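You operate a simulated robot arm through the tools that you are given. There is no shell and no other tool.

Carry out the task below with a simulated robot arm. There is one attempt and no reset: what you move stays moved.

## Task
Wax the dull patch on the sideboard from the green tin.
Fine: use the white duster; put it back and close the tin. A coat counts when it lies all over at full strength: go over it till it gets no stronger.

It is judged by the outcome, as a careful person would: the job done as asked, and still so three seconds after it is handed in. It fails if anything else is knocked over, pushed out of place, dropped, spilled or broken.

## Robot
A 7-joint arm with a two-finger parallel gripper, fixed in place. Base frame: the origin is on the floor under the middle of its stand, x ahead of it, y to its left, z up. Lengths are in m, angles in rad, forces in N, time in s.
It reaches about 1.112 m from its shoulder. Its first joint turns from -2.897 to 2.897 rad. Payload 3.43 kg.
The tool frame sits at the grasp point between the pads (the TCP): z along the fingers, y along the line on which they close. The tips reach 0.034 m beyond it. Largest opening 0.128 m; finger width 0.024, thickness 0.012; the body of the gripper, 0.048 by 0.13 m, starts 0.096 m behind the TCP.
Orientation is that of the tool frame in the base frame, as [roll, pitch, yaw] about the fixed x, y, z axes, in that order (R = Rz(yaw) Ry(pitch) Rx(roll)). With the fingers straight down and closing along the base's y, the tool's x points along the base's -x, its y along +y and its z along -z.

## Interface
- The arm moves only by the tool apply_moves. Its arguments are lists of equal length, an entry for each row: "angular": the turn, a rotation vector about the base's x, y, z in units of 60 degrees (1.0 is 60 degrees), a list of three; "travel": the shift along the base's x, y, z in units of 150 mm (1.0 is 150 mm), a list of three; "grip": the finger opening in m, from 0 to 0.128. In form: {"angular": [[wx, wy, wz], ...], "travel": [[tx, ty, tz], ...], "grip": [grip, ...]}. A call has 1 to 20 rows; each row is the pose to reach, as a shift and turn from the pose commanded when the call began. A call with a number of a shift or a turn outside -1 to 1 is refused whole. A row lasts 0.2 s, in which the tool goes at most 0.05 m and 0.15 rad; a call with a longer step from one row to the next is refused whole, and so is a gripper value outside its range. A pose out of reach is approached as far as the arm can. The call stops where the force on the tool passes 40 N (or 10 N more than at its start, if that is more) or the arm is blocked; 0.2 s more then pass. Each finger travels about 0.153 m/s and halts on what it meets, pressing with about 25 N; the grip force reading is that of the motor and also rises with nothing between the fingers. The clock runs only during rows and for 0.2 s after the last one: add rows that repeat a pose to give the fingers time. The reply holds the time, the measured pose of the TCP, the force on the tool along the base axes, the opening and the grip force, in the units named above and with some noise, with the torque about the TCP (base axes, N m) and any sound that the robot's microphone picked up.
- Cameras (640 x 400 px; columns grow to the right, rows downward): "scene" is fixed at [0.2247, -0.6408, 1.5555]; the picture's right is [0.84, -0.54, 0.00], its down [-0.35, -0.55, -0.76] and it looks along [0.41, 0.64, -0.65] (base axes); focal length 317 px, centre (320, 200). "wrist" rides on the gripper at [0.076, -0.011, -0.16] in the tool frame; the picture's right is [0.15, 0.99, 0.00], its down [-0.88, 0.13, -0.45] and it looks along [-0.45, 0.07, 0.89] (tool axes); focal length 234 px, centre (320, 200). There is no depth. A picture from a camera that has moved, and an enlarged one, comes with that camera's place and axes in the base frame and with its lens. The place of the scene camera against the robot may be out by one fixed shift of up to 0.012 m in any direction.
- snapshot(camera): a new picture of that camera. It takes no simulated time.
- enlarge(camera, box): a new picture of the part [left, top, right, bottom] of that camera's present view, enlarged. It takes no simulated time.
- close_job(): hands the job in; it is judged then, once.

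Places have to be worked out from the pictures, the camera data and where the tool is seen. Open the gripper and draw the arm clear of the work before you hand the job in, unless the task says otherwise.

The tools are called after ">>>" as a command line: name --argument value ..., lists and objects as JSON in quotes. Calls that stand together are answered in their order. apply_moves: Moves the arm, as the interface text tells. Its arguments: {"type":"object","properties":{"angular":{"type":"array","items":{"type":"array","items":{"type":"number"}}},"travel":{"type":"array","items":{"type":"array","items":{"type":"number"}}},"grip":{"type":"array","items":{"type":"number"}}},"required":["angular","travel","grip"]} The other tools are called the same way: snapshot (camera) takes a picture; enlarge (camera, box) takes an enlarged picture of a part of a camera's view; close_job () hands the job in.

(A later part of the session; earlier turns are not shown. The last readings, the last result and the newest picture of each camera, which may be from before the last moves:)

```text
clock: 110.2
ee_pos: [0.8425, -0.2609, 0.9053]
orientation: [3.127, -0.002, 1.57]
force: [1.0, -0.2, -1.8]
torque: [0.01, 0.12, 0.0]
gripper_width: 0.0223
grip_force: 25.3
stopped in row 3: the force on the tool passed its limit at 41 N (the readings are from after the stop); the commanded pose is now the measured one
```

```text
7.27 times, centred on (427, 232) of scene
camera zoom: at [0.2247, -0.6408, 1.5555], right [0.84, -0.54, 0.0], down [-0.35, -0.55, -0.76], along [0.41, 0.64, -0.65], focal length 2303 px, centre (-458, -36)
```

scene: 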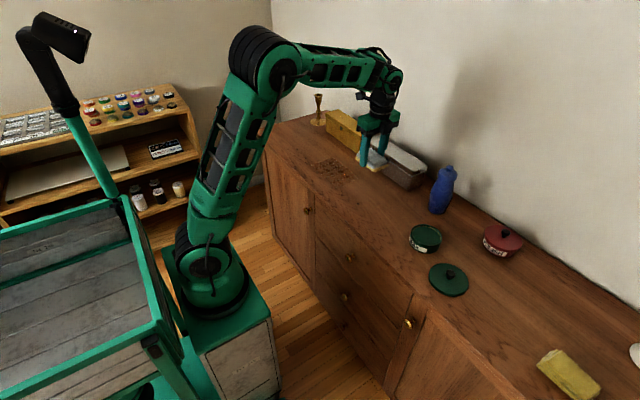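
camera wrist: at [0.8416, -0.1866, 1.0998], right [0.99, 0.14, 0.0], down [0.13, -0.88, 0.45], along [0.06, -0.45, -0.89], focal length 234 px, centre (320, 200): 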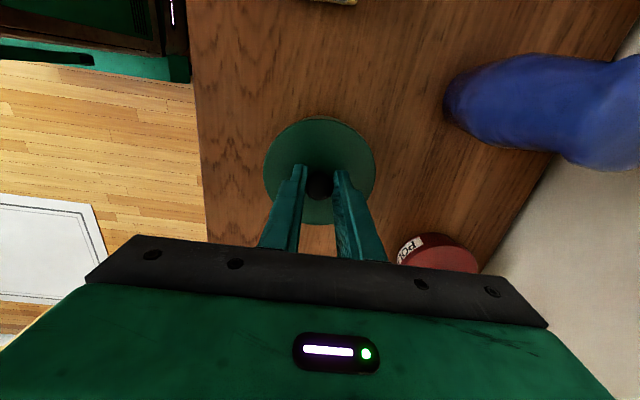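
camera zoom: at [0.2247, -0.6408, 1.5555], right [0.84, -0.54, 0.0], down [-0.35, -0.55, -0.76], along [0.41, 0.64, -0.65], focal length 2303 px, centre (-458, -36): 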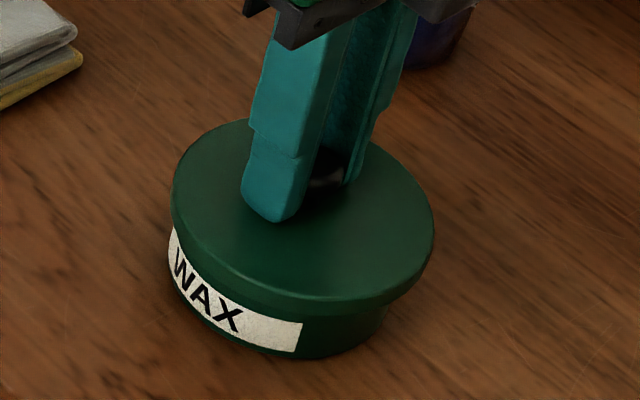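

The force limit tripped and the arm recoiled ~1 cm toward −x, taking the tin with it a bit. I inspect carefully before doing anything.

>>> snapshot --camera "wrist"

>>> enlarge --camera "scene" --box '[380, 160, 540, 260]'

>>> enlarge --camera "scene" --box '[405, 225, 445, 258]'

```text
taken
camera wrist: at [0.8281, -0.1853, 1.0653], right [0.99, 0.15, 0.01], down [0.12, -0.88, 0.46], along [0.08, -0.45, -0.89], focal length 234 px, centre (320, 200)
```

wrist: 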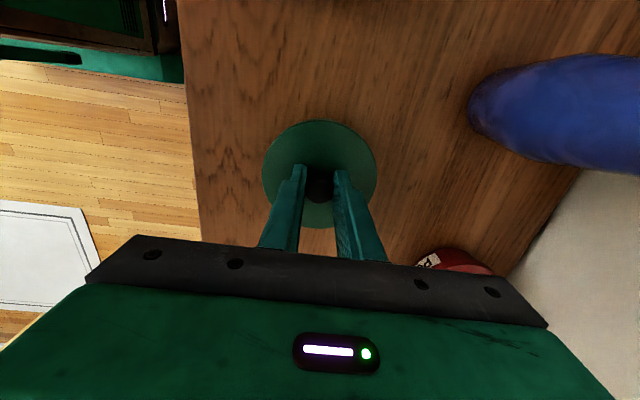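

```text
4.00 times, centred on (460, 210) of scene
camera zoom: at [0.2247, -0.6408, 1.5555], right [0.84, -0.54, 0.0], down [-0.35, -0.55, -0.76], along [0.41, 0.64, -0.65], focal length 1266 px, centre (-240, 160)
```

zoom: 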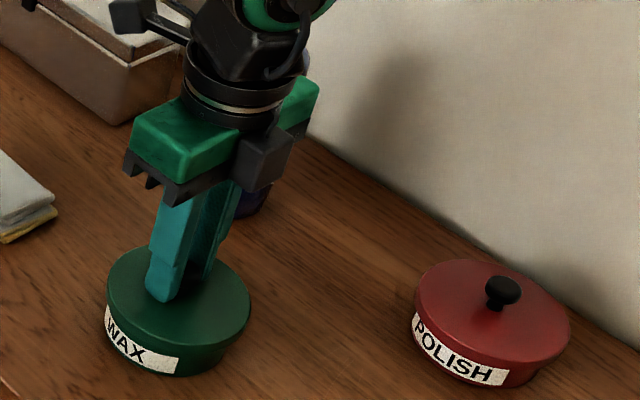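

```text
12.12 times, centred on (425, 242) of scene
camera zoom: at [0.2247, -0.6408, 1.5555], right [0.84, -0.54, 0.0], down [-0.35, -0.55, -0.76], along [0.41, 0.64, -0.65], focal length 3838 px, centre (-953, -303)
```

zoom: 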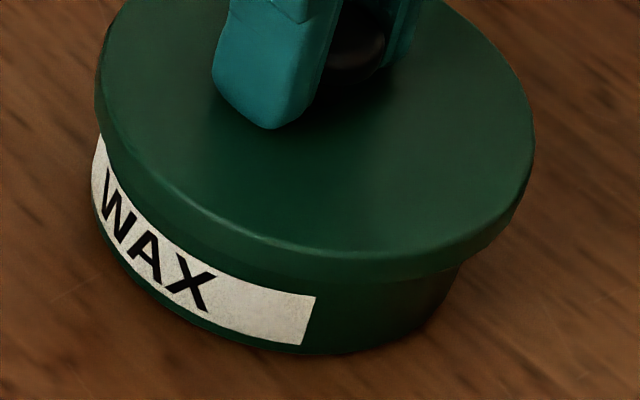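

The lid looks seated, but no snap was heard and the tin slid about 1 cm toward −x. I lift gently by ~8 mm to test whether the lid is latched to the tin.

>>> apply_moves --angular '[[0, 0, 0], [0, 0, 0], [0, 0, 0], [0, 0, 0]]' --travel '[[0, 0, 0.02], [0, 0, 0.04], [0, 0, 0.06], [0, 0, 0.06]]' --grip '[0.0, 0.0, 0.0, 0.0]'

>>> enlarge --camera "scene" --box '[395, 205, 459, 260]'

```text
clock: 111.2
ee_pos: [0.8419, -0.2614, 0.9121]
orientation: [3.127, -0.002, 1.569]
force: [0.0, 0.2, -1.3]
torque: [-0.04, 0.01, -0.02]
gripper_width: 0.022
grip_force: 25.1
```

```text
7.27 times, centred on (427, 232) of scene
camera zoom: at [0.2247, -0.6408, 1.5555], right [0.84, -0.54, 0.0], down [-0.35, -0.55, -0.76], along [0.41, 0.64, -0.65], focal length 2303 px, centre (-458, -36)
```

zoom: 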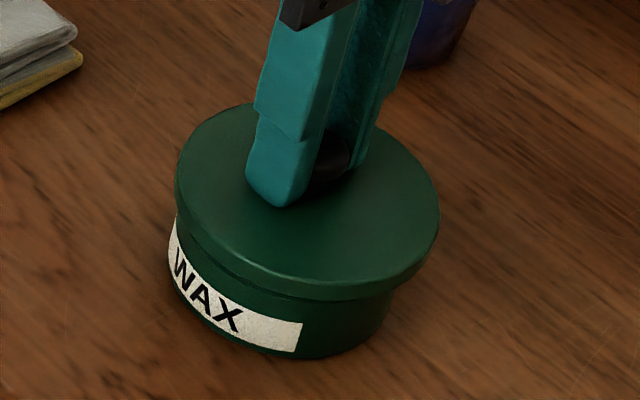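

The lid lifts freely, so it isn't latched; the tin has shifted about 11 mm in −x. I'll re-level the gripper, re-seat the lid aligned on the tin's present spot, then press on the knob top with closed fingers instead.

>>> apply_moves --angular '[[0, 0.007, 0], [0, 0.014, 0], [0, 0.014, 0], [0, 0.014, 0]]' --travel '[[0, 0, 0], [-0.005, 0.003, 0], [-0.005, 0.003, -0.03], [-0.005, 0.003, -0.03]]' --grip '[0.0, 0.0, 0.0, 0.0]'

>>> enlarge --camera "scene" --box '[395, 205, 459, 260]'

>>> enlarge --camera "scene" --box '[380, 160, 540, 260]'

```text
clock: 112.2
ee_pos: [0.8393, -0.2598, 0.9087]
orientation: [-3.14, -0.003, 1.569]
force: [-0.6, 0.0, -0.2]
torque: [0.04, -0.02, 0.03]
gripper_width: 0.0223
grip_force: 25.3
```

```text
7.27 times, centred on (427, 232) of scene
camera zoom: at [0.2247, -0.6408, 1.5555], right [0.84, -0.54, 0.0], down [-0.35, -0.55, -0.76], along [0.41, 0.64, -0.65], focal length 2303 px, centre (-458, -36)
```

zoom: 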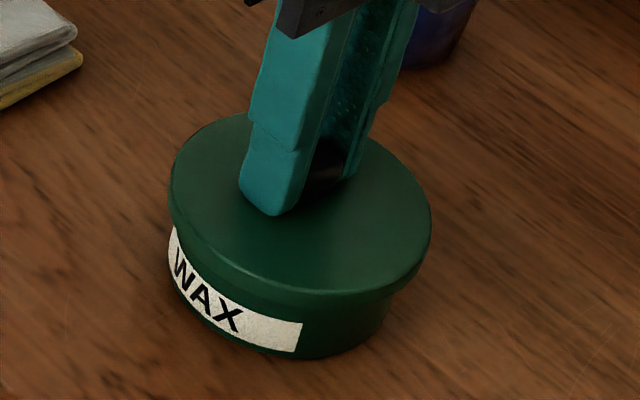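

```text
4.00 times, centred on (460, 210) of scene
camera zoom: at [0.2247, -0.6408, 1.5555], right [0.84, -0.54, 0.0], down [-0.35, -0.55, -0.76], along [0.41, 0.64, -0.65], focal length 1266 px, centre (-240, 160)
```

zoom: 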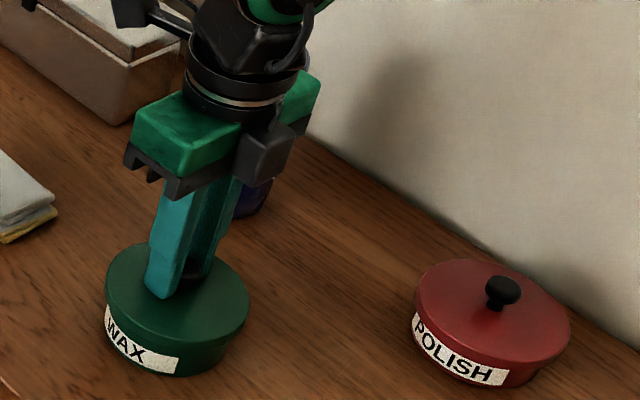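

Alignment relative to the tin's label now matches the closed baseline within about 1 mm, still ~5 mm above seat. I lower to light contact.

>>> apply_moves --angular '[[0, 0, 0], [0, 0, 0], [0, 0, 0], [0, 0, 0]]' --travel '[[0, 0, -0.01], [0, 0, -0.02], [0, 0, -0.03], [0, 0, -0.03]]' --grip '[0.0, 0.0, 0.0, 0.0]'

>>> enlarge --camera "scene" --box '[395, 205, 459, 260]'

```text
clock: 113.2
ee_pos: [0.8402, -0.2608, 0.905]
orientation: [-3.14, -0.003, 1.57]
force: [0.2, -0.6, -1.8]
torque: [0.04, -0.01, -0.01]
gripper_width: 0.0223
grip_force: 24.6
```

```text
7.27 times, centred on (427, 232) of scene
camera zoom: at [0.2247, -0.6408, 1.5555], right [0.84, -0.54, 0.0], down [-0.35, -0.55, -0.76], along [0.41, 0.64, -0.65], focal length 2303 px, centre (-458, -36)
```

zoom: 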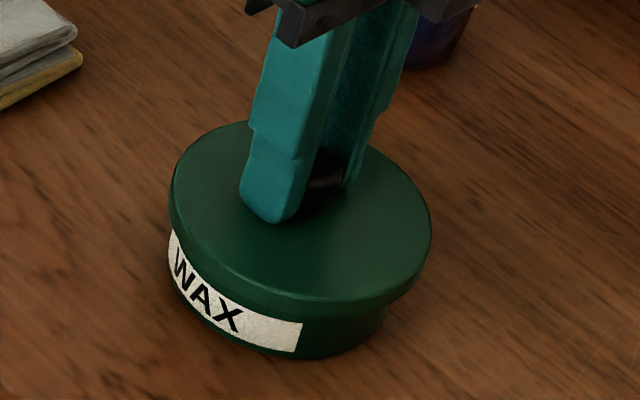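

No contact yet. I continue down 3 mm more with a 0.7 mm nudge toward −x.

>>> apply_moves --angular '[[0, 0, 0], [0, 0, 0], [0, 0, 0], [0, 0, 0]]' --travel '[[-0.005, 0, -0.007], [-0.005, 0, -0.014], [-0.005, 0, -0.02], [-0.005, 0, -0.02]]' --grip '[0.0, 0.0, 0.0, 0.0]'

>>> enlarge --camera "scene" --box '[395, 205, 459, 260]'

```text
clock: 114.2
ee_pos: [0.8406, -0.2605, 0.9027]
orientation: [-3.141, -0.001, 1.57]
force: [0.5, -0.1, -0.7]
torque: [0.0, 0.01, 0.01]
gripper_width: 0.0222
grip_force: 24.8
```

```text
7.27 times, centred on (427, 232) of scene
camera zoom: at [0.2247, -0.6408, 1.5555], right [0.84, -0.54, 0.0], down [-0.35, -0.55, -0.76], along [0.41, 0.64, -0.65], focal length 2303 px, centre (-458, -36)
```

zoom: 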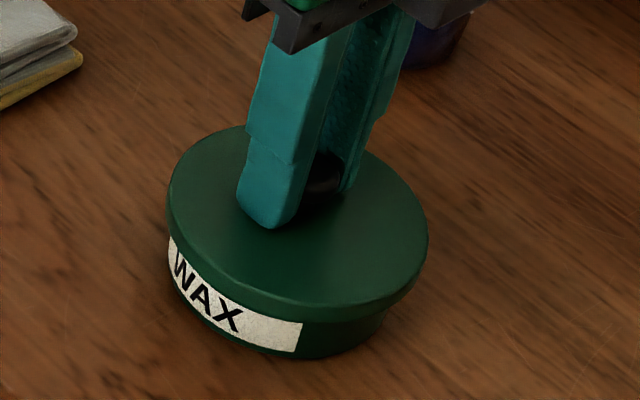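

Very near the seat. I lower another 1.5 mm for contact.

>>> apply_moves --angular '[[0, 0, 0], [0, 0, 0], [0, 0, 0]]' --travel '[[0, 0, -0.005], [0, 0, -0.011], [0, 0, -0.011]]' --grip '[0.0, 0.0, 0.0]'

>>> enlarge --camera "scene" --box '[380, 160, 540, 260]'

>>> enlarge --camera "scene" --box '[405, 225, 445, 258]'

```text
clock: 115.0
ee_pos: [0.8404, -0.2609, 0.9021]
orientation: [3.141, 0.0, 1.57]
force: [-1.1, -1.4, 7.8]
torque: [0.16, -0.25, 0.02]
gripper_width: 0.0221
grip_force: 25.1
```

```text
4.00 times, centred on (460, 210) of scene
camera zoom: at [0.2247, -0.6408, 1.5555], right [0.84, -0.54, 0.0], down [-0.35, -0.55, -0.76], along [0.41, 0.64, -0.65], focal length 1266 px, centre (-240, 160)
```

zoom: 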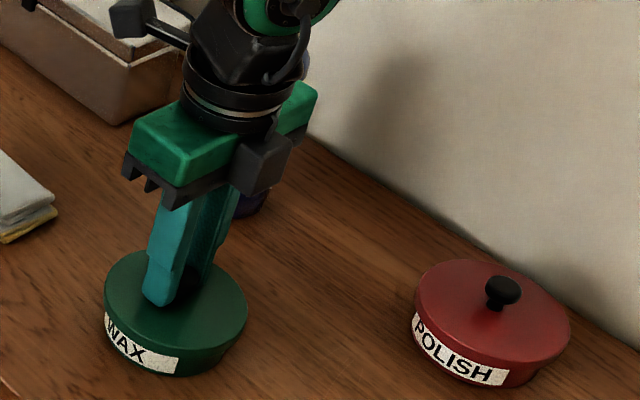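

```text
12.12 times, centred on (425, 242) of scene
camera zoom: at [0.2247, -0.6408, 1.5555], right [0.84, -0.54, 0.0], down [-0.35, -0.55, -0.76], along [0.41, 0.64, -0.65], focal length 3838 px, centre (-953, -303)
```

zoom: 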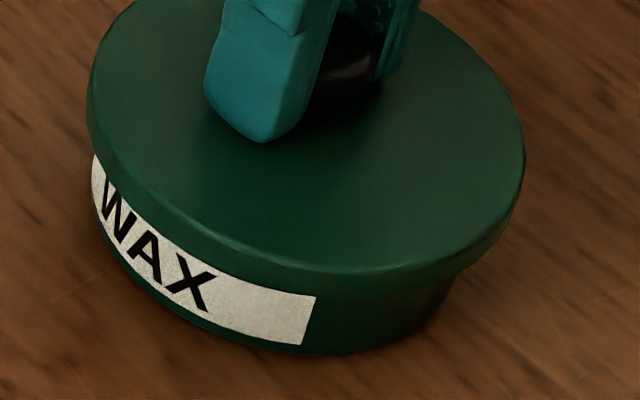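

Light contact (7.8 N), aligned. I ease off, open the fingers a little, and rise clear of the knob.

>>> apply_moves --angular '[[0, 0, 0], [0, 0, 0], [0, 0, 0], [0, 0, 0], [0, 0, 0], [0, 0, 0]]' --travel '[[0, 0, 0.003], [0, 0, 0.004], [0, 0, 0.004], [0, 0, 0.06], [0, 0, 0.2], [0, 0, 0.35]]' --grip '[0.0, 0.03, 0.045, 0.045, 0.045, 0.045]'

>>> enlarge --camera "scene" --box '[380, 160, 540, 260]'

>>> enlarge --camera "scene" --box '[405, 225, 445, 258]'

>>> snapshot --camera "wrist"

```text
clock: 116.4
ee_pos: [0.8418, -0.2606, 0.9552]
orientation: [-3.14, -0.002, 1.569]
force: [0.8, -0.2, -0.2]
torque: [0.03, 0.02, -0.01]
gripper_width: 0.0449
grip_force: 0.1
```

```text
4.00 times, centred on (460, 210) of scene
camera zoom: at [0.2247, -0.6408, 1.5555], right [0.84, -0.54, 0.0], down [-0.35, -0.55, -0.76], along [0.41, 0.64, -0.65], focal length 1266 px, centre (-240, 160)
```

zoom: 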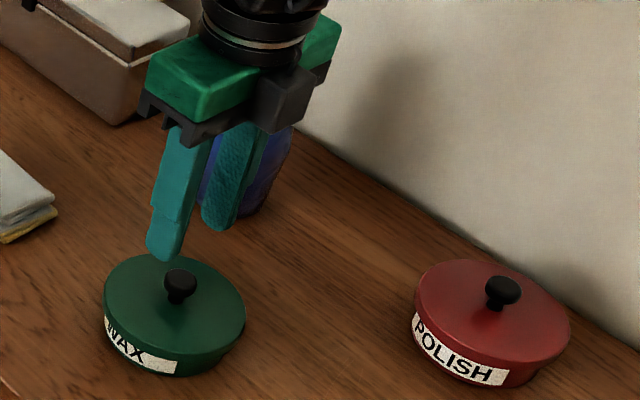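

```text
12.12 times, centred on (425, 242) of scene
camera zoom: at [0.2247, -0.6408, 1.5555], right [0.84, -0.54, 0.0], down [-0.35, -0.55, -0.76], along [0.41, 0.64, -0.65], focal length 3838 px, centre (-953, -303)
```

zoom: 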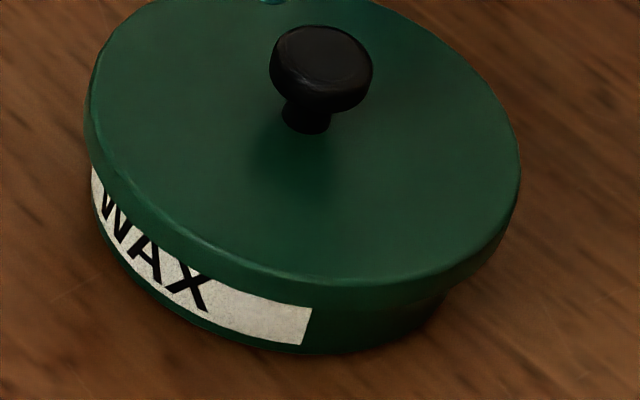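

```text
taken
camera wrist: at [0.8302, -0.1847, 1.114], right [0.99, 0.15, 0.0], down [0.13, -0.88, 0.45], along [0.06, -0.45, -0.89], focal length 234 px, centre (320, 200)
```

wrist: 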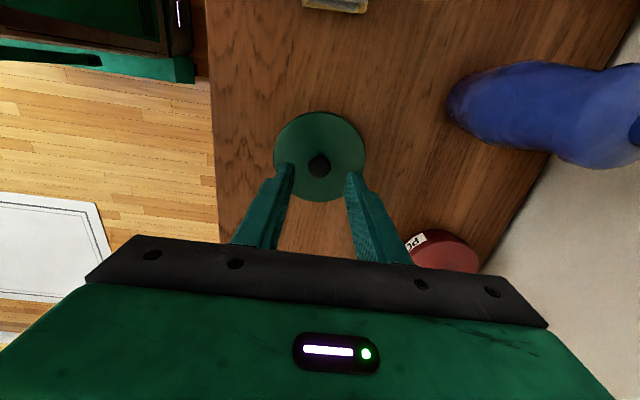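

The lid rests on the tin, but it overlaps the label slightly more than at the start, so it may be tilted or offset. I zoom in from both cameras.

>>> enlarge --camera "wrist" --box '[250, 95, 390, 210]'

>>> enlarge --camera "scene" --box '[395, 215, 455, 260]'

>>> enlarge --camera "scene" --box '[475, 215, 535, 260]'

```text
3.48 times, centred on (320, 152) of wrist
camera zoom: at [0.8302, -0.1847, 1.114], right [0.99, 0.15, 0.0], down [0.13, -0.88, 0.45], along [0.06, -0.45, -0.89], focal length 814 px, centre (320, 365)
```

zoom: 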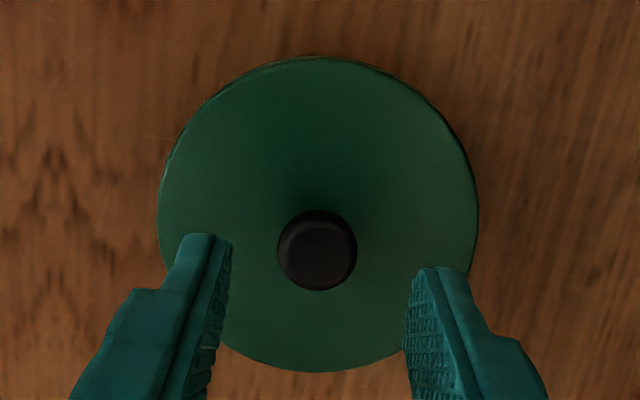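

```text
8.89 times, centred on (425, 238) of scene
camera zoom: at [0.2247, -0.6408, 1.5555], right [0.84, -0.54, 0.0], down [-0.35, -0.55, -0.76], along [0.41, 0.64, -0.65], focal length 2814 px, centre (-613, -133)
```

zoom: 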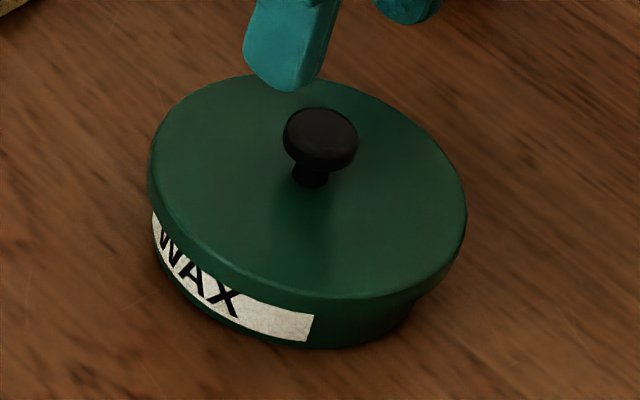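

```text
8.89 times, centred on (505, 238) of scene
camera zoom: at [0.2247, -0.6408, 1.5555], right [0.84, -0.54, 0.0], down [-0.35, -0.55, -0.76], along [0.41, 0.64, -0.65], focal length 2814 px, centre (-1324, -133)
```

zoom: 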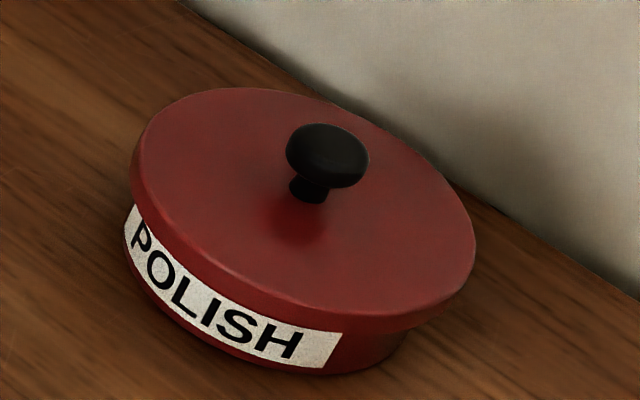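

The lid rests at about its closed height and within ~2 mm of centred, so it just needs a firmer push. I close the fingers, centre over the knob top (0.8406, -0.2611) and descend to just above it.

>>> apply_moves --angular '[[0, 0, 0], [0, 0, 0], [0, 0, 0], [0, 0, 0], [0, 0, 0], [0, 0, 0]]' --travel '[[-0.005, -0.003, 0.03], [-0.005, -0.003, 0.03], [-0.005, -0.003, -0.05], [-0.005, -0.003, -0.13], [-0.005, -0.003, -0.2], [-0.005, -0.003, -0.2]]' --grip '[0.02, 0.0, 0.0, 0.0, 0.0, 0.0]'

>>> enlarge --camera "scene" --box '[395, 200, 459, 260]'

>>> snapshot --camera "wrist"

```text
clock: 117.8
ee_pos: [0.8387, -0.2609, 0.9227]
orientation: [-3.139, -0.001, 1.568]
force: [-0.2, 0.0, 0.1]
torque: [0.01, 0.01, 0.02]
gripper_width: 0.0
grip_force: 24.9
```

```text
6.67 times, centred on (427, 230) of scene
camera zoom: at [0.2247, -0.6408, 1.5555], right [0.84, -0.54, 0.0], down [-0.35, -0.55, -0.76], along [0.41, 0.64, -0.65], focal length 2111 px, centre (-393, 0)
```

zoom: 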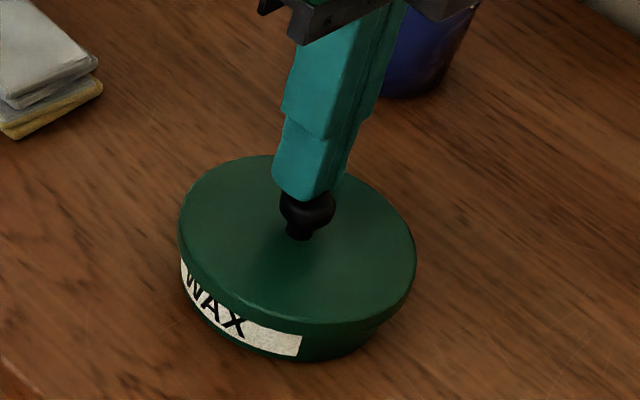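

```text
taken
camera wrist: at [0.8278, -0.186, 1.0834], right [0.99, 0.15, 0.0], down [0.13, -0.88, 0.45], along [0.07, -0.45, -0.89], focal length 234 px, centre (320, 200)
```

wrist: 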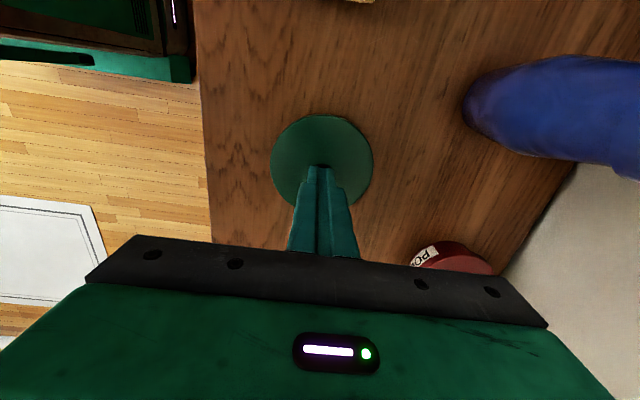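

The closed fingertips are centred right above the knob. I press down in small increments.

>>> apply_moves --angular '[[0, 0, 0], [0, 0, 0], [0, 0, 0], [0, 0, 0]]' --travel '[[0.003, 0, -0.006], [0.005, 0, -0.012], [0.005, 0, -0.018], [0.005, 0, -0.018]]' --grip '[0.0, 0.0, 0.0, 0.0]'

```text
clock: 118.8
ee_pos: [0.8392, -0.2608, 0.9204]
orientation: [-3.14, 0.0, 1.568]
force: [0.2, -0.4, -0.3]
torque: [-0.03, -0.01, 0.01]
gripper_width: 0.0002
grip_force: 25.0
```

>>> apply_moves --angular '[[0, 0, 0], [0, 0, 0], [0, 0, 0], [0, 0, 0]]' --travel '[[0, 0, -0.006], [0, 0, -0.012], [0, 0, -0.018], [0, 0, -0.018]]' --grip '[0.0, 0.0, 0.0, 0.0]'

```text
clock: 119.8
ee_pos: [0.8398, -0.2613, 0.9182]
orientation: [3.141, 0.0, 1.57]
force: [-0.5, -0.6, 8.8]
torque: [-0.04, 0.0, 0.06]
gripper_width: 0.0
grip_force: 25.2
```

Contact with the knob top at 8.8 N. I press 1.2 mm further.

>>> apply_moves --angular '[[0, 0, 0], [0, 0, 0], [0, 0, 0]]' --travel '[[0, 0, -0.004], [0, 0, -0.008], [0, 0, -0.008]]' --grip '[0.0, 0.0, 0.0]'

```text
clock: 120.6
ee_pos: [0.8392, -0.2607, 0.9186]
orientation: [3.139, 0.001, 1.569]
force: [-5.3, -3.0, 27.0]
torque: [-0.16, 0.16, -0.06]
gripper_width: 0.0
grip_force: 24.9
```

27 N, still no snap. A further ~0.5 mm.

>>> apply_moves --angular '[[0, 0, 0], [0, 0, 0], [0, 0, 0]]' --travel '[[0, 0, -0.0015], [0, 0, -0.003], [0, 0, -0.003]]' --grip '[0.0, 0.0, 0.0]'

```text
clock: 121.4
ee_pos: [0.8309, -0.2611, 0.9278]
orientation: [3.128, -0.001, 1.57]
force: [1.3, 0.4, -0.6]
torque: [0.02, 0.09, -0.01]
gripper_width: 0.0
grip_force: 24.7
heard: snap
stopped in row 3: the force on the tool passed its limit at 40 N (the readings are from after the stop); the commanded pose is now the measured one
```

Heard the snap — the lid is latched. The arm recoiled, so I check the tin and lid.

>>> enlarge --camera "scene" --box '[380, 160, 540, 260]'

>>> enlarge --camera "scene" --box '[395, 215, 455, 260]'

>>> snapshot --camera "scene"

```text
4.00 times, centred on (460, 210) of scene
camera zoom: at [0.2247, -0.6408, 1.5555], right [0.84, -0.54, 0.0], down [-0.35, -0.55, -0.76], along [0.41, 0.64, -0.65], focal length 1266 px, centre (-240, 160)
```

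zoom: 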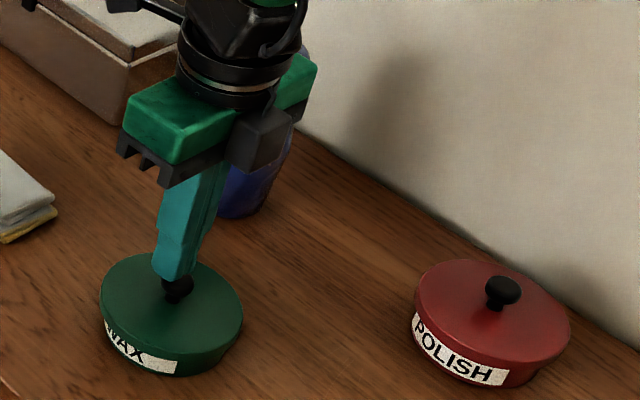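

```text
8.89 times, centred on (425, 238) of scene
camera zoom: at [0.2247, -0.6408, 1.5555], right [0.84, -0.54, 0.0], down [-0.35, -0.55, -0.76], along [0.41, 0.64, -0.65], focal length 2814 px, centre (-613, -133)
```

zoom: 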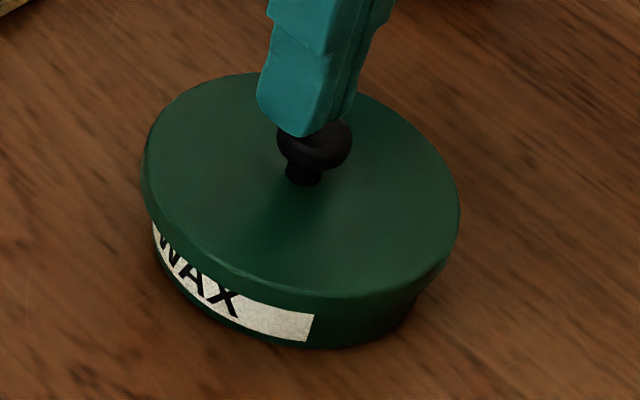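

```text
taken
```

scene: 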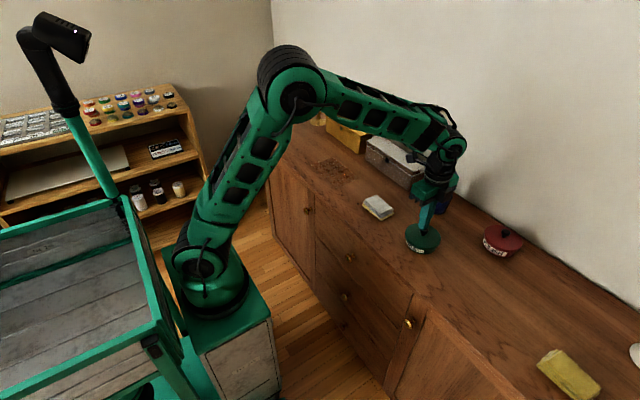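

The lid now lines up with the tin as it did originally. I raise, level the small tilt, open the fingers and look, so I can slide the closed tin back its ~1 cm.

>>> apply_moves --angular '[[0, 0.006, 0], [0, 0.0127, 0], [0, 0.0127, 0], [0, 0.0127, 0]]' --travel '[[0.02, 0, 0.1], [0.05, 0, 0.25], [0.07, 0, 0.35], [0.07, 0, 0.35]]' --grip '[0.0, 0.03, 0.06, 0.06]'

>>> snapshot --camera "wrist"

>>> enlarge --camera "wrist" --box '[240, 80, 400, 200]'

>>> enlarge --camera "scene" --box '[380, 160, 540, 260]'

```text
clock: 122.4
ee_pos: [0.8393, -0.2619, 0.9806]
orientation: [-3.141, 0.0, 1.569]
force: [-0.2, 0.8, -0.7]
torque: [-0.01, -0.04, -0.02]
gripper_width: 0.06
grip_force: 0.0
```

```text
taken
camera wrist: at [0.828, -0.1856, 1.1403], right [0.99, 0.15, 0.0], down [0.13, -0.88, 0.46], along [0.07, -0.45, -0.89], focal length 234 px, centre (320, 200)
```

wrist: 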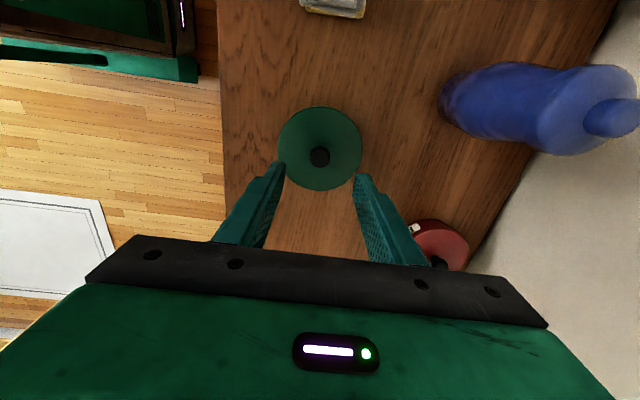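

```text
3.33 times, centred on (320, 140) of wrist
camera zoom: at [0.828, -0.1856, 1.1403], right [0.99, 0.15, 0.0], down [0.13, -0.88, 0.46], along [0.07, -0.45, -0.89], focal length 781 px, centre (320, 400)
```

zoom: 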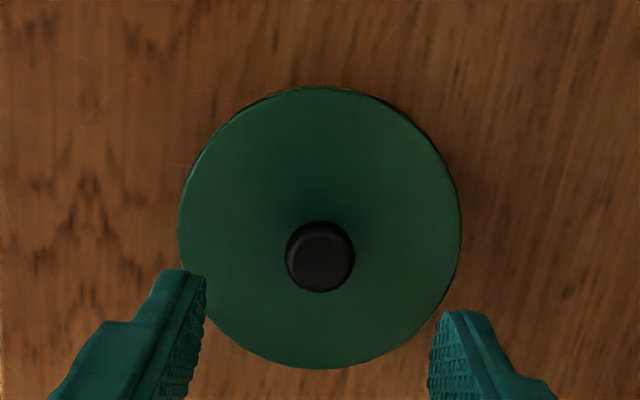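

```text
4.00 times, centred on (460, 210) of scene
camera zoom: at [0.2247, -0.6408, 1.5555], right [0.84, -0.54, 0.0], down [-0.35, -0.55, -0.76], along [0.41, 0.64, -0.65], focal length 1266 px, centre (-240, 160)
```

zoom: 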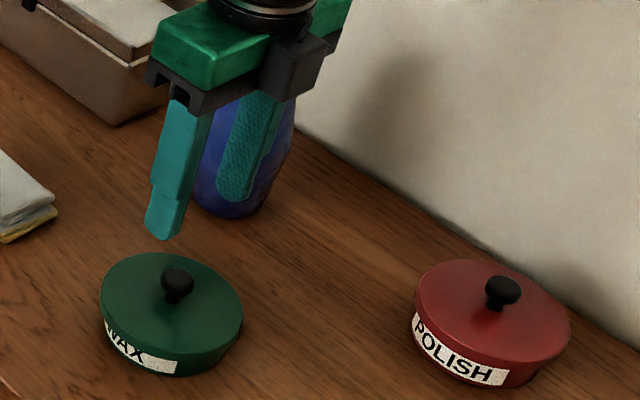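

The closed tin now sits ~9 mm toward −x from its original place. I descend around the knob (TCP z≈0.900, tips clear of the lid) and grip it.

>>> apply_moves --angular '[[0, 0, 0], [0, 0, 0], [0, 0, 0], [0, 0, 0], [0, 0, 0], [0, 0, 0], [0, 0, 0]]' --travel '[[0, 0.005, -0.2], [0, 0.007, -0.4], [0, 0.007, -0.5], [0, 0.007, -0.535], [0, 0.007, -0.535], [0, 0.007, -0.535], [0, 0.007, -0.535]]' --grip '[0.06, 0.06, 0.06, 0.06, 0.03, 0.0, 0.0]'

>>> enlarge --camera "scene" --box '[380, 160, 540, 260]'

```text
clock: 124.0
ee_pos: [0.8405, -0.26, 0.8987]
orientation: [-3.141, -0.001, 1.568]
force: [0.8, -0.3, -0.3]
torque: [-0.03, -0.05, 0.0]
gripper_width: 0.0222
grip_force: 25.0
heard: snap
```

```text
4.00 times, centred on (460, 210) of scene
camera zoom: at [0.2247, -0.6408, 1.5555], right [0.84, -0.54, 0.0], down [-0.35, -0.55, -0.76], along [0.41, 0.64, -0.65], focal length 1266 px, centre (-240, 160)
```

zoom: 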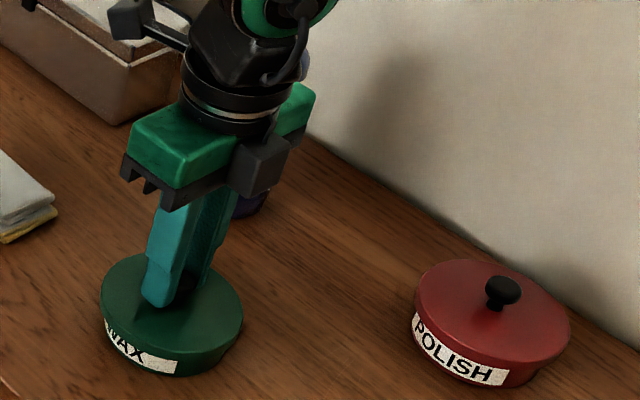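

Another snap was heard while gripping, so the latch state changed. I zoom in and then lift a few millimetres to test whether the tin follows.

>>> enlarge --camera "scene" --box '[395, 215, 455, 260]'

>>> apply_moves --angular '[[0, 0, 0], [0, 0, 0], [0, 0, 0]]' --travel '[[0, 0, 0.015], [0, 0, 0.03], [0, 0, 0.03]]' --grip '[0.0, 0.0, 0.0]'

>>> enlarge --camera "scene" --box '[395, 215, 455, 260]'

```text
8.89 times, centred on (425, 238) of scene
camera zoom: at [0.2247, -0.6408, 1.5555], right [0.84, -0.54, 0.0], down [-0.35, -0.55, -0.76], along [0.41, 0.64, -0.65], focal length 2814 px, centre (-613, -133)
```

zoom: 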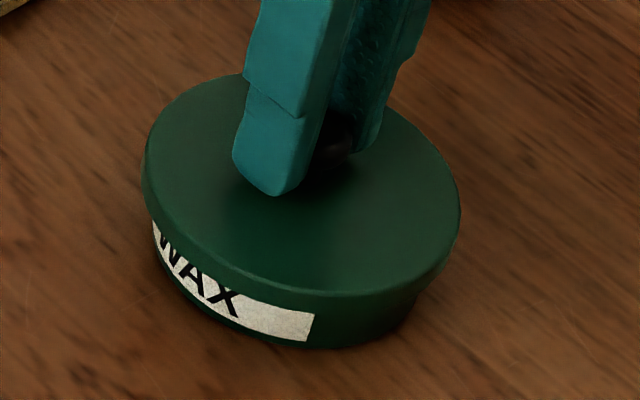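

```text
clock: 124.8
ee_pos: [0.8403, -0.26, 0.9041]
orientation: [-3.141, 0.0, 1.57]
force: [-0.1, -0.3, 0.1]
torque: [-0.01, -0.01, -0.01]
gripper_width: 0.0224
grip_force: 25.2
```

```text
8.89 times, centred on (425, 238) of scene
camera zoom: at [0.2247, -0.6408, 1.5555], right [0.84, -0.54, 0.0], down [-0.35, -0.55, -0.76], along [0.41, 0.64, -0.65], focal length 2814 px, centre (-613, -133)
```

zoom: 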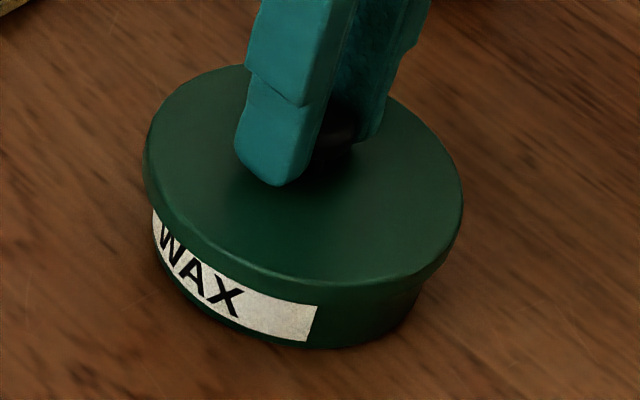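

The lid lifted while the tin stayed, so gripping popped the latch. I'll use the lid as a handle: lower it to light contact, slide the tin +x back to its place, then release and press it shut without gripping again.

>>> apply_moves --angular '[[0, 0, 0], [0, 0, 0], [0, 0, 0]]' --travel '[[0, 0, -0.015], [0, 0, -0.03], [0, 0, -0.035]]' --grip '[0.0, 0.0, 0.0]'

>>> enlarge --camera "scene" --box '[395, 215, 455, 260]'

```text
clock: 125.6
ee_pos: [0.8384, -0.2588, 0.9001]
orientation: [3.139, -0.001, 1.568]
force: [-1.9, 0.9, 6.5]
torque: [-0.02, 0.03, 0.02]
gripper_width: 0.0227
grip_force: 24.9
```

```text
8.89 times, centred on (425, 238) of scene
camera zoom: at [0.2247, -0.6408, 1.5555], right [0.84, -0.54, 0.0], down [-0.35, -0.55, -0.76], along [0.41, 0.64, -0.65], focal length 2814 px, centre (-613, -133)
```

zoom: 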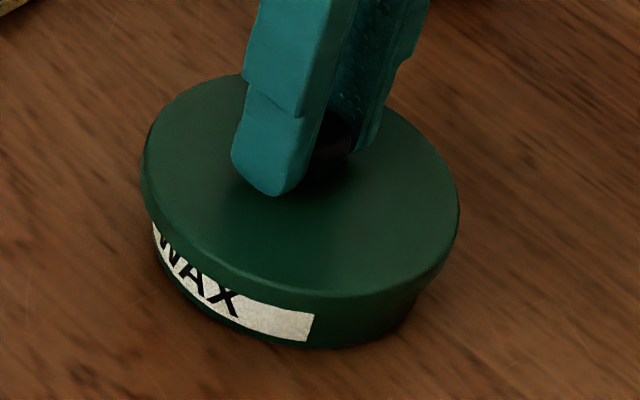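

Seated lightly at 6.5 N. I slide +x slowly by 6 mm and see whether the tin follows.

>>> apply_moves --angular '[[0, 0, 0], [0, 0, 0], [0, 0, 0], [0, 0, 0], [0, 0, 0], [0, 0, 0]]' --travel '[[0.008, 0, 0], [0.016, 0, 0], [0.024, 0, 0], [0.032, 0, 0], [0.04, 0, 0], [0.04, 0, 0]]' --grip '[0.0, 0.0, 0.0, 0.0, 0.0, 0.0]'

>>> enlarge --camera "scene" --box '[395, 215, 455, 260]'

```text
clock: 127.0
ee_pos: [0.8462, -0.2609, 0.8996]
orientation: [3.139, -0.001, 1.572]
force: [-2.6, -0.2, 6.3]
torque: [-0.05, 0.08, 0.0]
gripper_width: 0.0223
grip_force: 25.2
```

```text
8.89 times, centred on (425, 238) of scene
camera zoom: at [0.2247, -0.6408, 1.5555], right [0.84, -0.54, 0.0], down [-0.35, -0.55, -0.76], along [0.41, 0.64, -0.65], focal length 2814 px, centre (-613, -133)
```

zoom: 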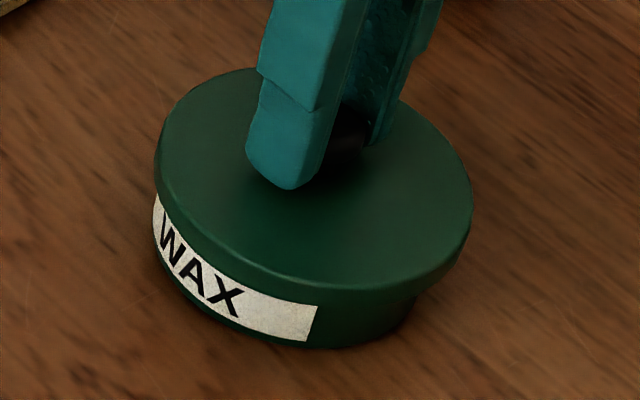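

The lid slid on the rim without moving the tin. From the label/lid geometry the tin's centre is at TCP ≈ (0.8444, -0.2597); I move the lid there and check.

>>> apply_moves --angular '[[0, 0, 0], [0, 0, 0], [0, 0, 0]]' --travel '[[-0.006, 0.004, 0.003], [-0.012, 0.008, 0.003], [-0.012, 0.008, 0.003]]' --grip '[0.0, 0.0, 0.0]'

>>> enlarge --camera "scene" --box '[395, 215, 455, 260]'

>>> enlarge --camera "scene" --box '[380, 180, 540, 280]'

```text
clock: 127.8
ee_pos: [0.8446, -0.2583, 0.9006]
orientation: [-3.141, 0.001, 1.571]
force: [-0.3, 0.0, 0.0]
torque: [0.0, 0.01, 0.05]
gripper_width: 0.0225
grip_force: 24.9
```

```text
8.89 times, centred on (425, 238) of scene
camera zoom: at [0.2247, -0.6408, 1.5555], right [0.84, -0.54, 0.0], down [-0.35, -0.55, -0.76], along [0.41, 0.64, -0.65], focal length 2814 px, centre (-613, -133)
```

zoom: 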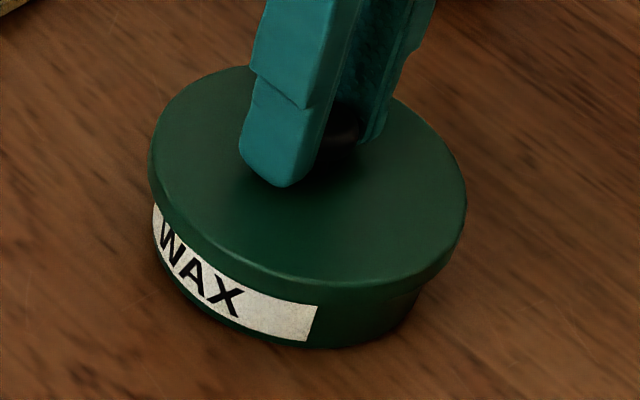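

```text
4.00 times, centred on (460, 230) of scene
camera zoom: at [0.2247, -0.6408, 1.5555], right [0.84, -0.54, 0.0], down [-0.35, -0.55, -0.76], along [0.41, 0.64, -0.65], focal length 1266 px, centre (-240, 80)
```

zoom: 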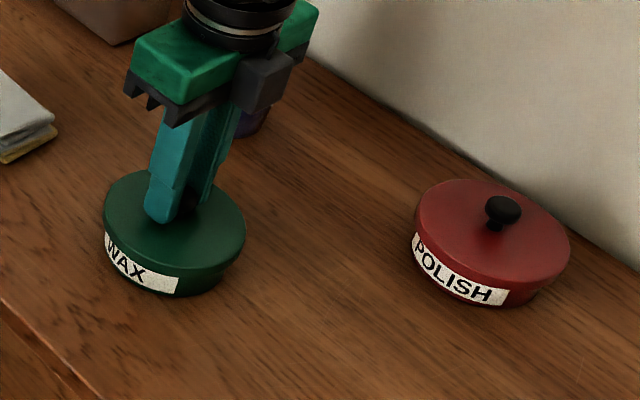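

The lid now matches the original alignment on the tin and carries no load. I open the fingers and rise clear.

>>> apply_moves --angular '[[0, 0, 0], [0, 0, 0], [0, 0, 0], [0, 0, 0], [0, 0, 0], [0, 0, 0]]' --travel '[[0, 0, -0.003], [0, 0, -0.002], [0, 0, -0.002], [0, 0, 0.06], [0, 0, 0.2], [0, 0, 0.35]]' --grip '[0.0, 0.03, 0.045, 0.045, 0.045, 0.045]'

>>> enlarge --camera "scene" --box '[395, 215, 455, 260]'

>>> enlarge --camera "wrist" --box '[250, 95, 390, 210]'

```text
clock: 129.2
ee_pos: [0.8444, -0.2584, 0.9517]
orientation: [-3.141, -0.002, 1.572]
force: [1.1, 0.8, -0.1]
torque: [0.02, 0.0, 0.0]
gripper_width: 0.0451
grip_force: 0.0
heard: snap
```

```text
8.89 times, centred on (425, 238) of scene
camera zoom: at [0.2247, -0.6408, 1.5555], right [0.84, -0.54, 0.0], down [-0.35, -0.55, -0.76], along [0.41, 0.64, -0.65], focal length 2814 px, centre (-613, -133)
```

zoom: 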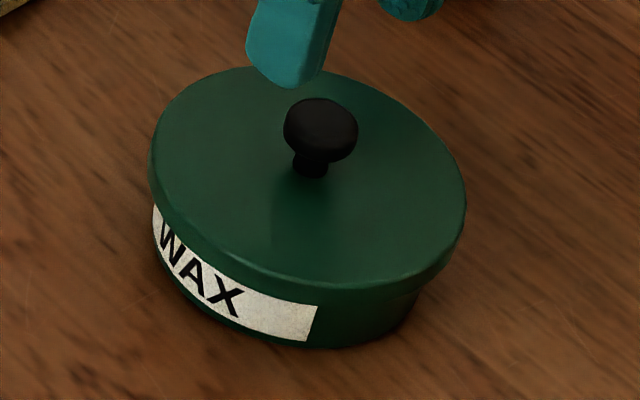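

```text
3.48 times, centred on (320, 152) of wrist
camera zoom: at [0.8334, -0.1828, 1.1122], right [0.99, 0.15, 0.0], down [0.13, -0.88, 0.46], along [0.07, -0.45, -0.89], focal length 814 px, centre (320, 365)
```

zoom: 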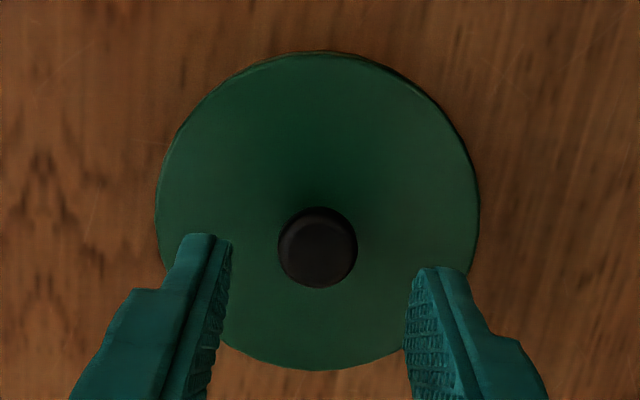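

The snap on release with the lid correctly centred means it latched on by itself. Now I close the fingers, move to the tin's −x side, and descend there to nudge the closed tin back about 1 cm.

>>> apply_moves --angular '[[0, 0, 0], [0, 0, 0], [0, 0, 0], [0, 0, 0], [0, 0, 0], [0, 0, 0]]' --travel '[[0, 0, 0.2], [-0.15, 0, 0.2], [-0.35, 0, 0.2], [-0.52, 0, 0.2], [-0.52, 0, 0.2], [-0.52, 0, 0.2]]' --grip '[0.02, 0.0, 0.0, 0.0, 0.0, 0.0]'

>>> apply_moves --angular '[[0, 0, 0], [0, 0, 0], [0, 0, 0], [0, 0, 0], [0, 0, 0]]' --travel '[[0, 0, -0.2], [0, 0, -0.4], [0, 0, -0.6], [0, 0, -0.71], [0, 0, -0.71]]' --grip '[0.0, 0.0, 0.0, 0.0, 0.0]'

>>> enlarge --camera "scene" --box '[380, 180, 540, 280]'

>>> snapshot --camera "wrist"

```text
clock: 130.6
ee_pos: [0.766, -0.2594, 0.9822]
orientation: [-3.141, -0.001, 1.569]
force: [0.9, 0.0, -0.2]
torque: [0.0, 0.02, 0.01]
gripper_width: 0.0001
grip_force: 25.0
```

```text
clock: 131.8
ee_pos: [0.7657, -0.2616, 0.8764]
orientation: [3.141, -0.001, 1.569]
force: [0.2, -0.6, 0.1]
torque: [-0.03, -0.01, 0.0]
gripper_width: 0.0001
grip_force: 24.9
```

```text
4.00 times, centred on (460, 230) of scene
camera zoom: at [0.2247, -0.6408, 1.5555], right [0.84, -0.54, 0.0], down [-0.35, -0.55, -0.76], along [0.41, 0.64, -0.65], focal length 1266 px, centre (-240, 80)
```

zoom: 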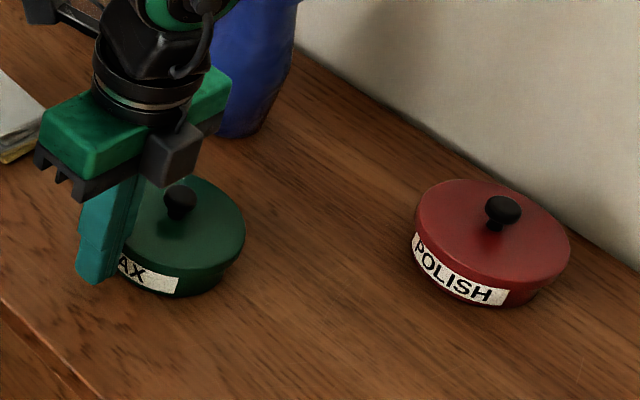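

```text
taken
camera wrist: at [0.7545, -0.1849, 1.0351], right [0.99, 0.15, 0.0], down [0.13, -0.88, 0.46], along [0.07, -0.45, -0.89], focal length 234 px, centre (320, 200)
```

wrist: 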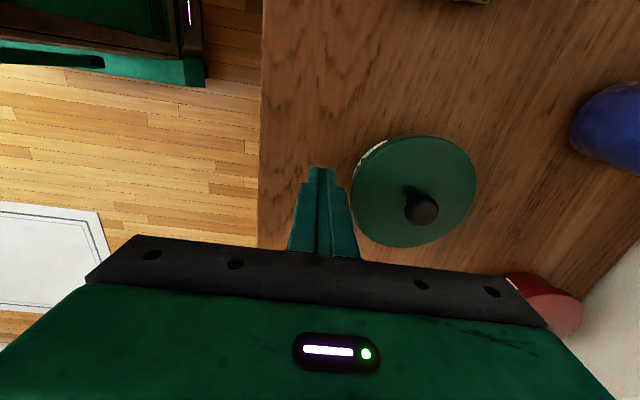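

The fingers are beside the tin with ~14 mm gap to the lid edge. I advance +x slowly by 19 mm and check.

>>> apply_moves --angular '[[0, 0, 0], [0, 0, 0], [0, 0, 0], [0, 0, 0], [0, 0, 0], [0, 0, 0], [0, 0, 0], [0, 0, 0]]' --travel '[[0.03, 0.007, 0], [0.06, 0.01, 0], [0.075, 0.01, 0], [0.09, 0.01, 0], [0.1, 0.01, 0], [0.11, 0.01, 0], [0.12, 0.01, 0], [0.127, 0.01, 0]]' --grip '[0.0, 0.0, 0.0, 0.0, 0.0, 0.0, 0.0, 0.0]'

>>> enlarge --camera "scene" --box '[380, 180, 540, 280]'

```text
clock: 133.6
ee_pos: [0.7847, -0.2588, 0.8757]
orientation: [-3.14, 0.0, 1.569]
force: [-1.9, -0.1, -0.5]
torque: [0.01, 0.0, 0.0]
gripper_width: 0.0001
grip_force: 24.2
```

```text
4.00 times, centred on (460, 230) of scene
camera zoom: at [0.2247, -0.6408, 1.5555], right [0.84, -0.54, 0.0], down [-0.35, -0.55, -0.76], along [0.41, 0.64, -0.65], focal length 1266 px, centre (-240, 80)
```

zoom: 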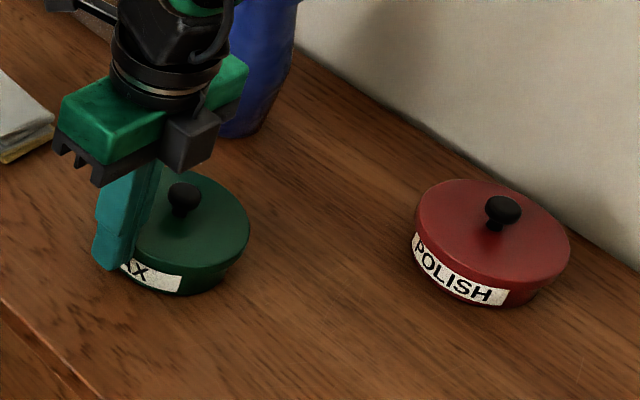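

The closed tin is moving with a push of only ~2 N. It needs about 8 mm more to match its starting pixels; I continue slowly.

>>> apply_moves --angular '[[0, 0, 0], [0, 0, 0], [0, 0, 0], [0, 0, 0], [0, 0, 0], [0, 0, 0], [0, 0, 0]]' --travel '[[0.008, 0, 0], [0.016, 0, 0], [0.024, 0, 0], [0.032, 0, 0], [0.04, 0, 0], [0.047, 0, 0], [0.047, 0, 0]]' --grip '[0.0, 0.0, 0.0, 0.0, 0.0, 0.0, 0.0]'

>>> enlarge --camera "scene" --box '[380, 180, 540, 280]'

```text
clock: 135.2
ee_pos: [0.7915, -0.2574, 0.8766]
orientation: [3.141, 0.0, 1.568]
force: [-2.4, 0.1, 0.4]
torque: [0.01, 0.02, 0.01]
gripper_width: 0.0
grip_force: 25.3
```

```text
4.00 times, centred on (460, 230) of scene
camera zoom: at [0.2247, -0.6408, 1.5555], right [0.84, -0.54, 0.0], down [-0.35, -0.55, -0.76], along [0.41, 0.64, -0.65], focal length 1266 px, centre (-240, 80)
```

zoom: 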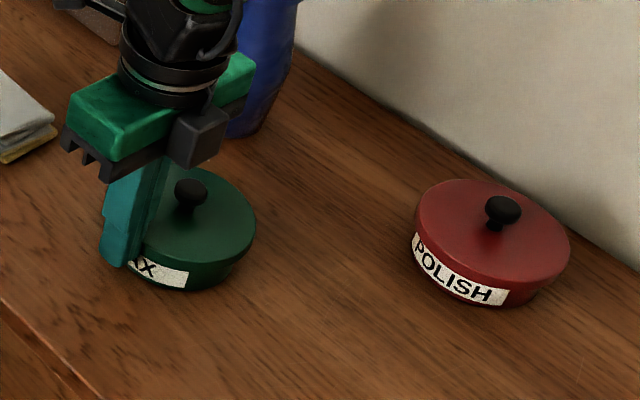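

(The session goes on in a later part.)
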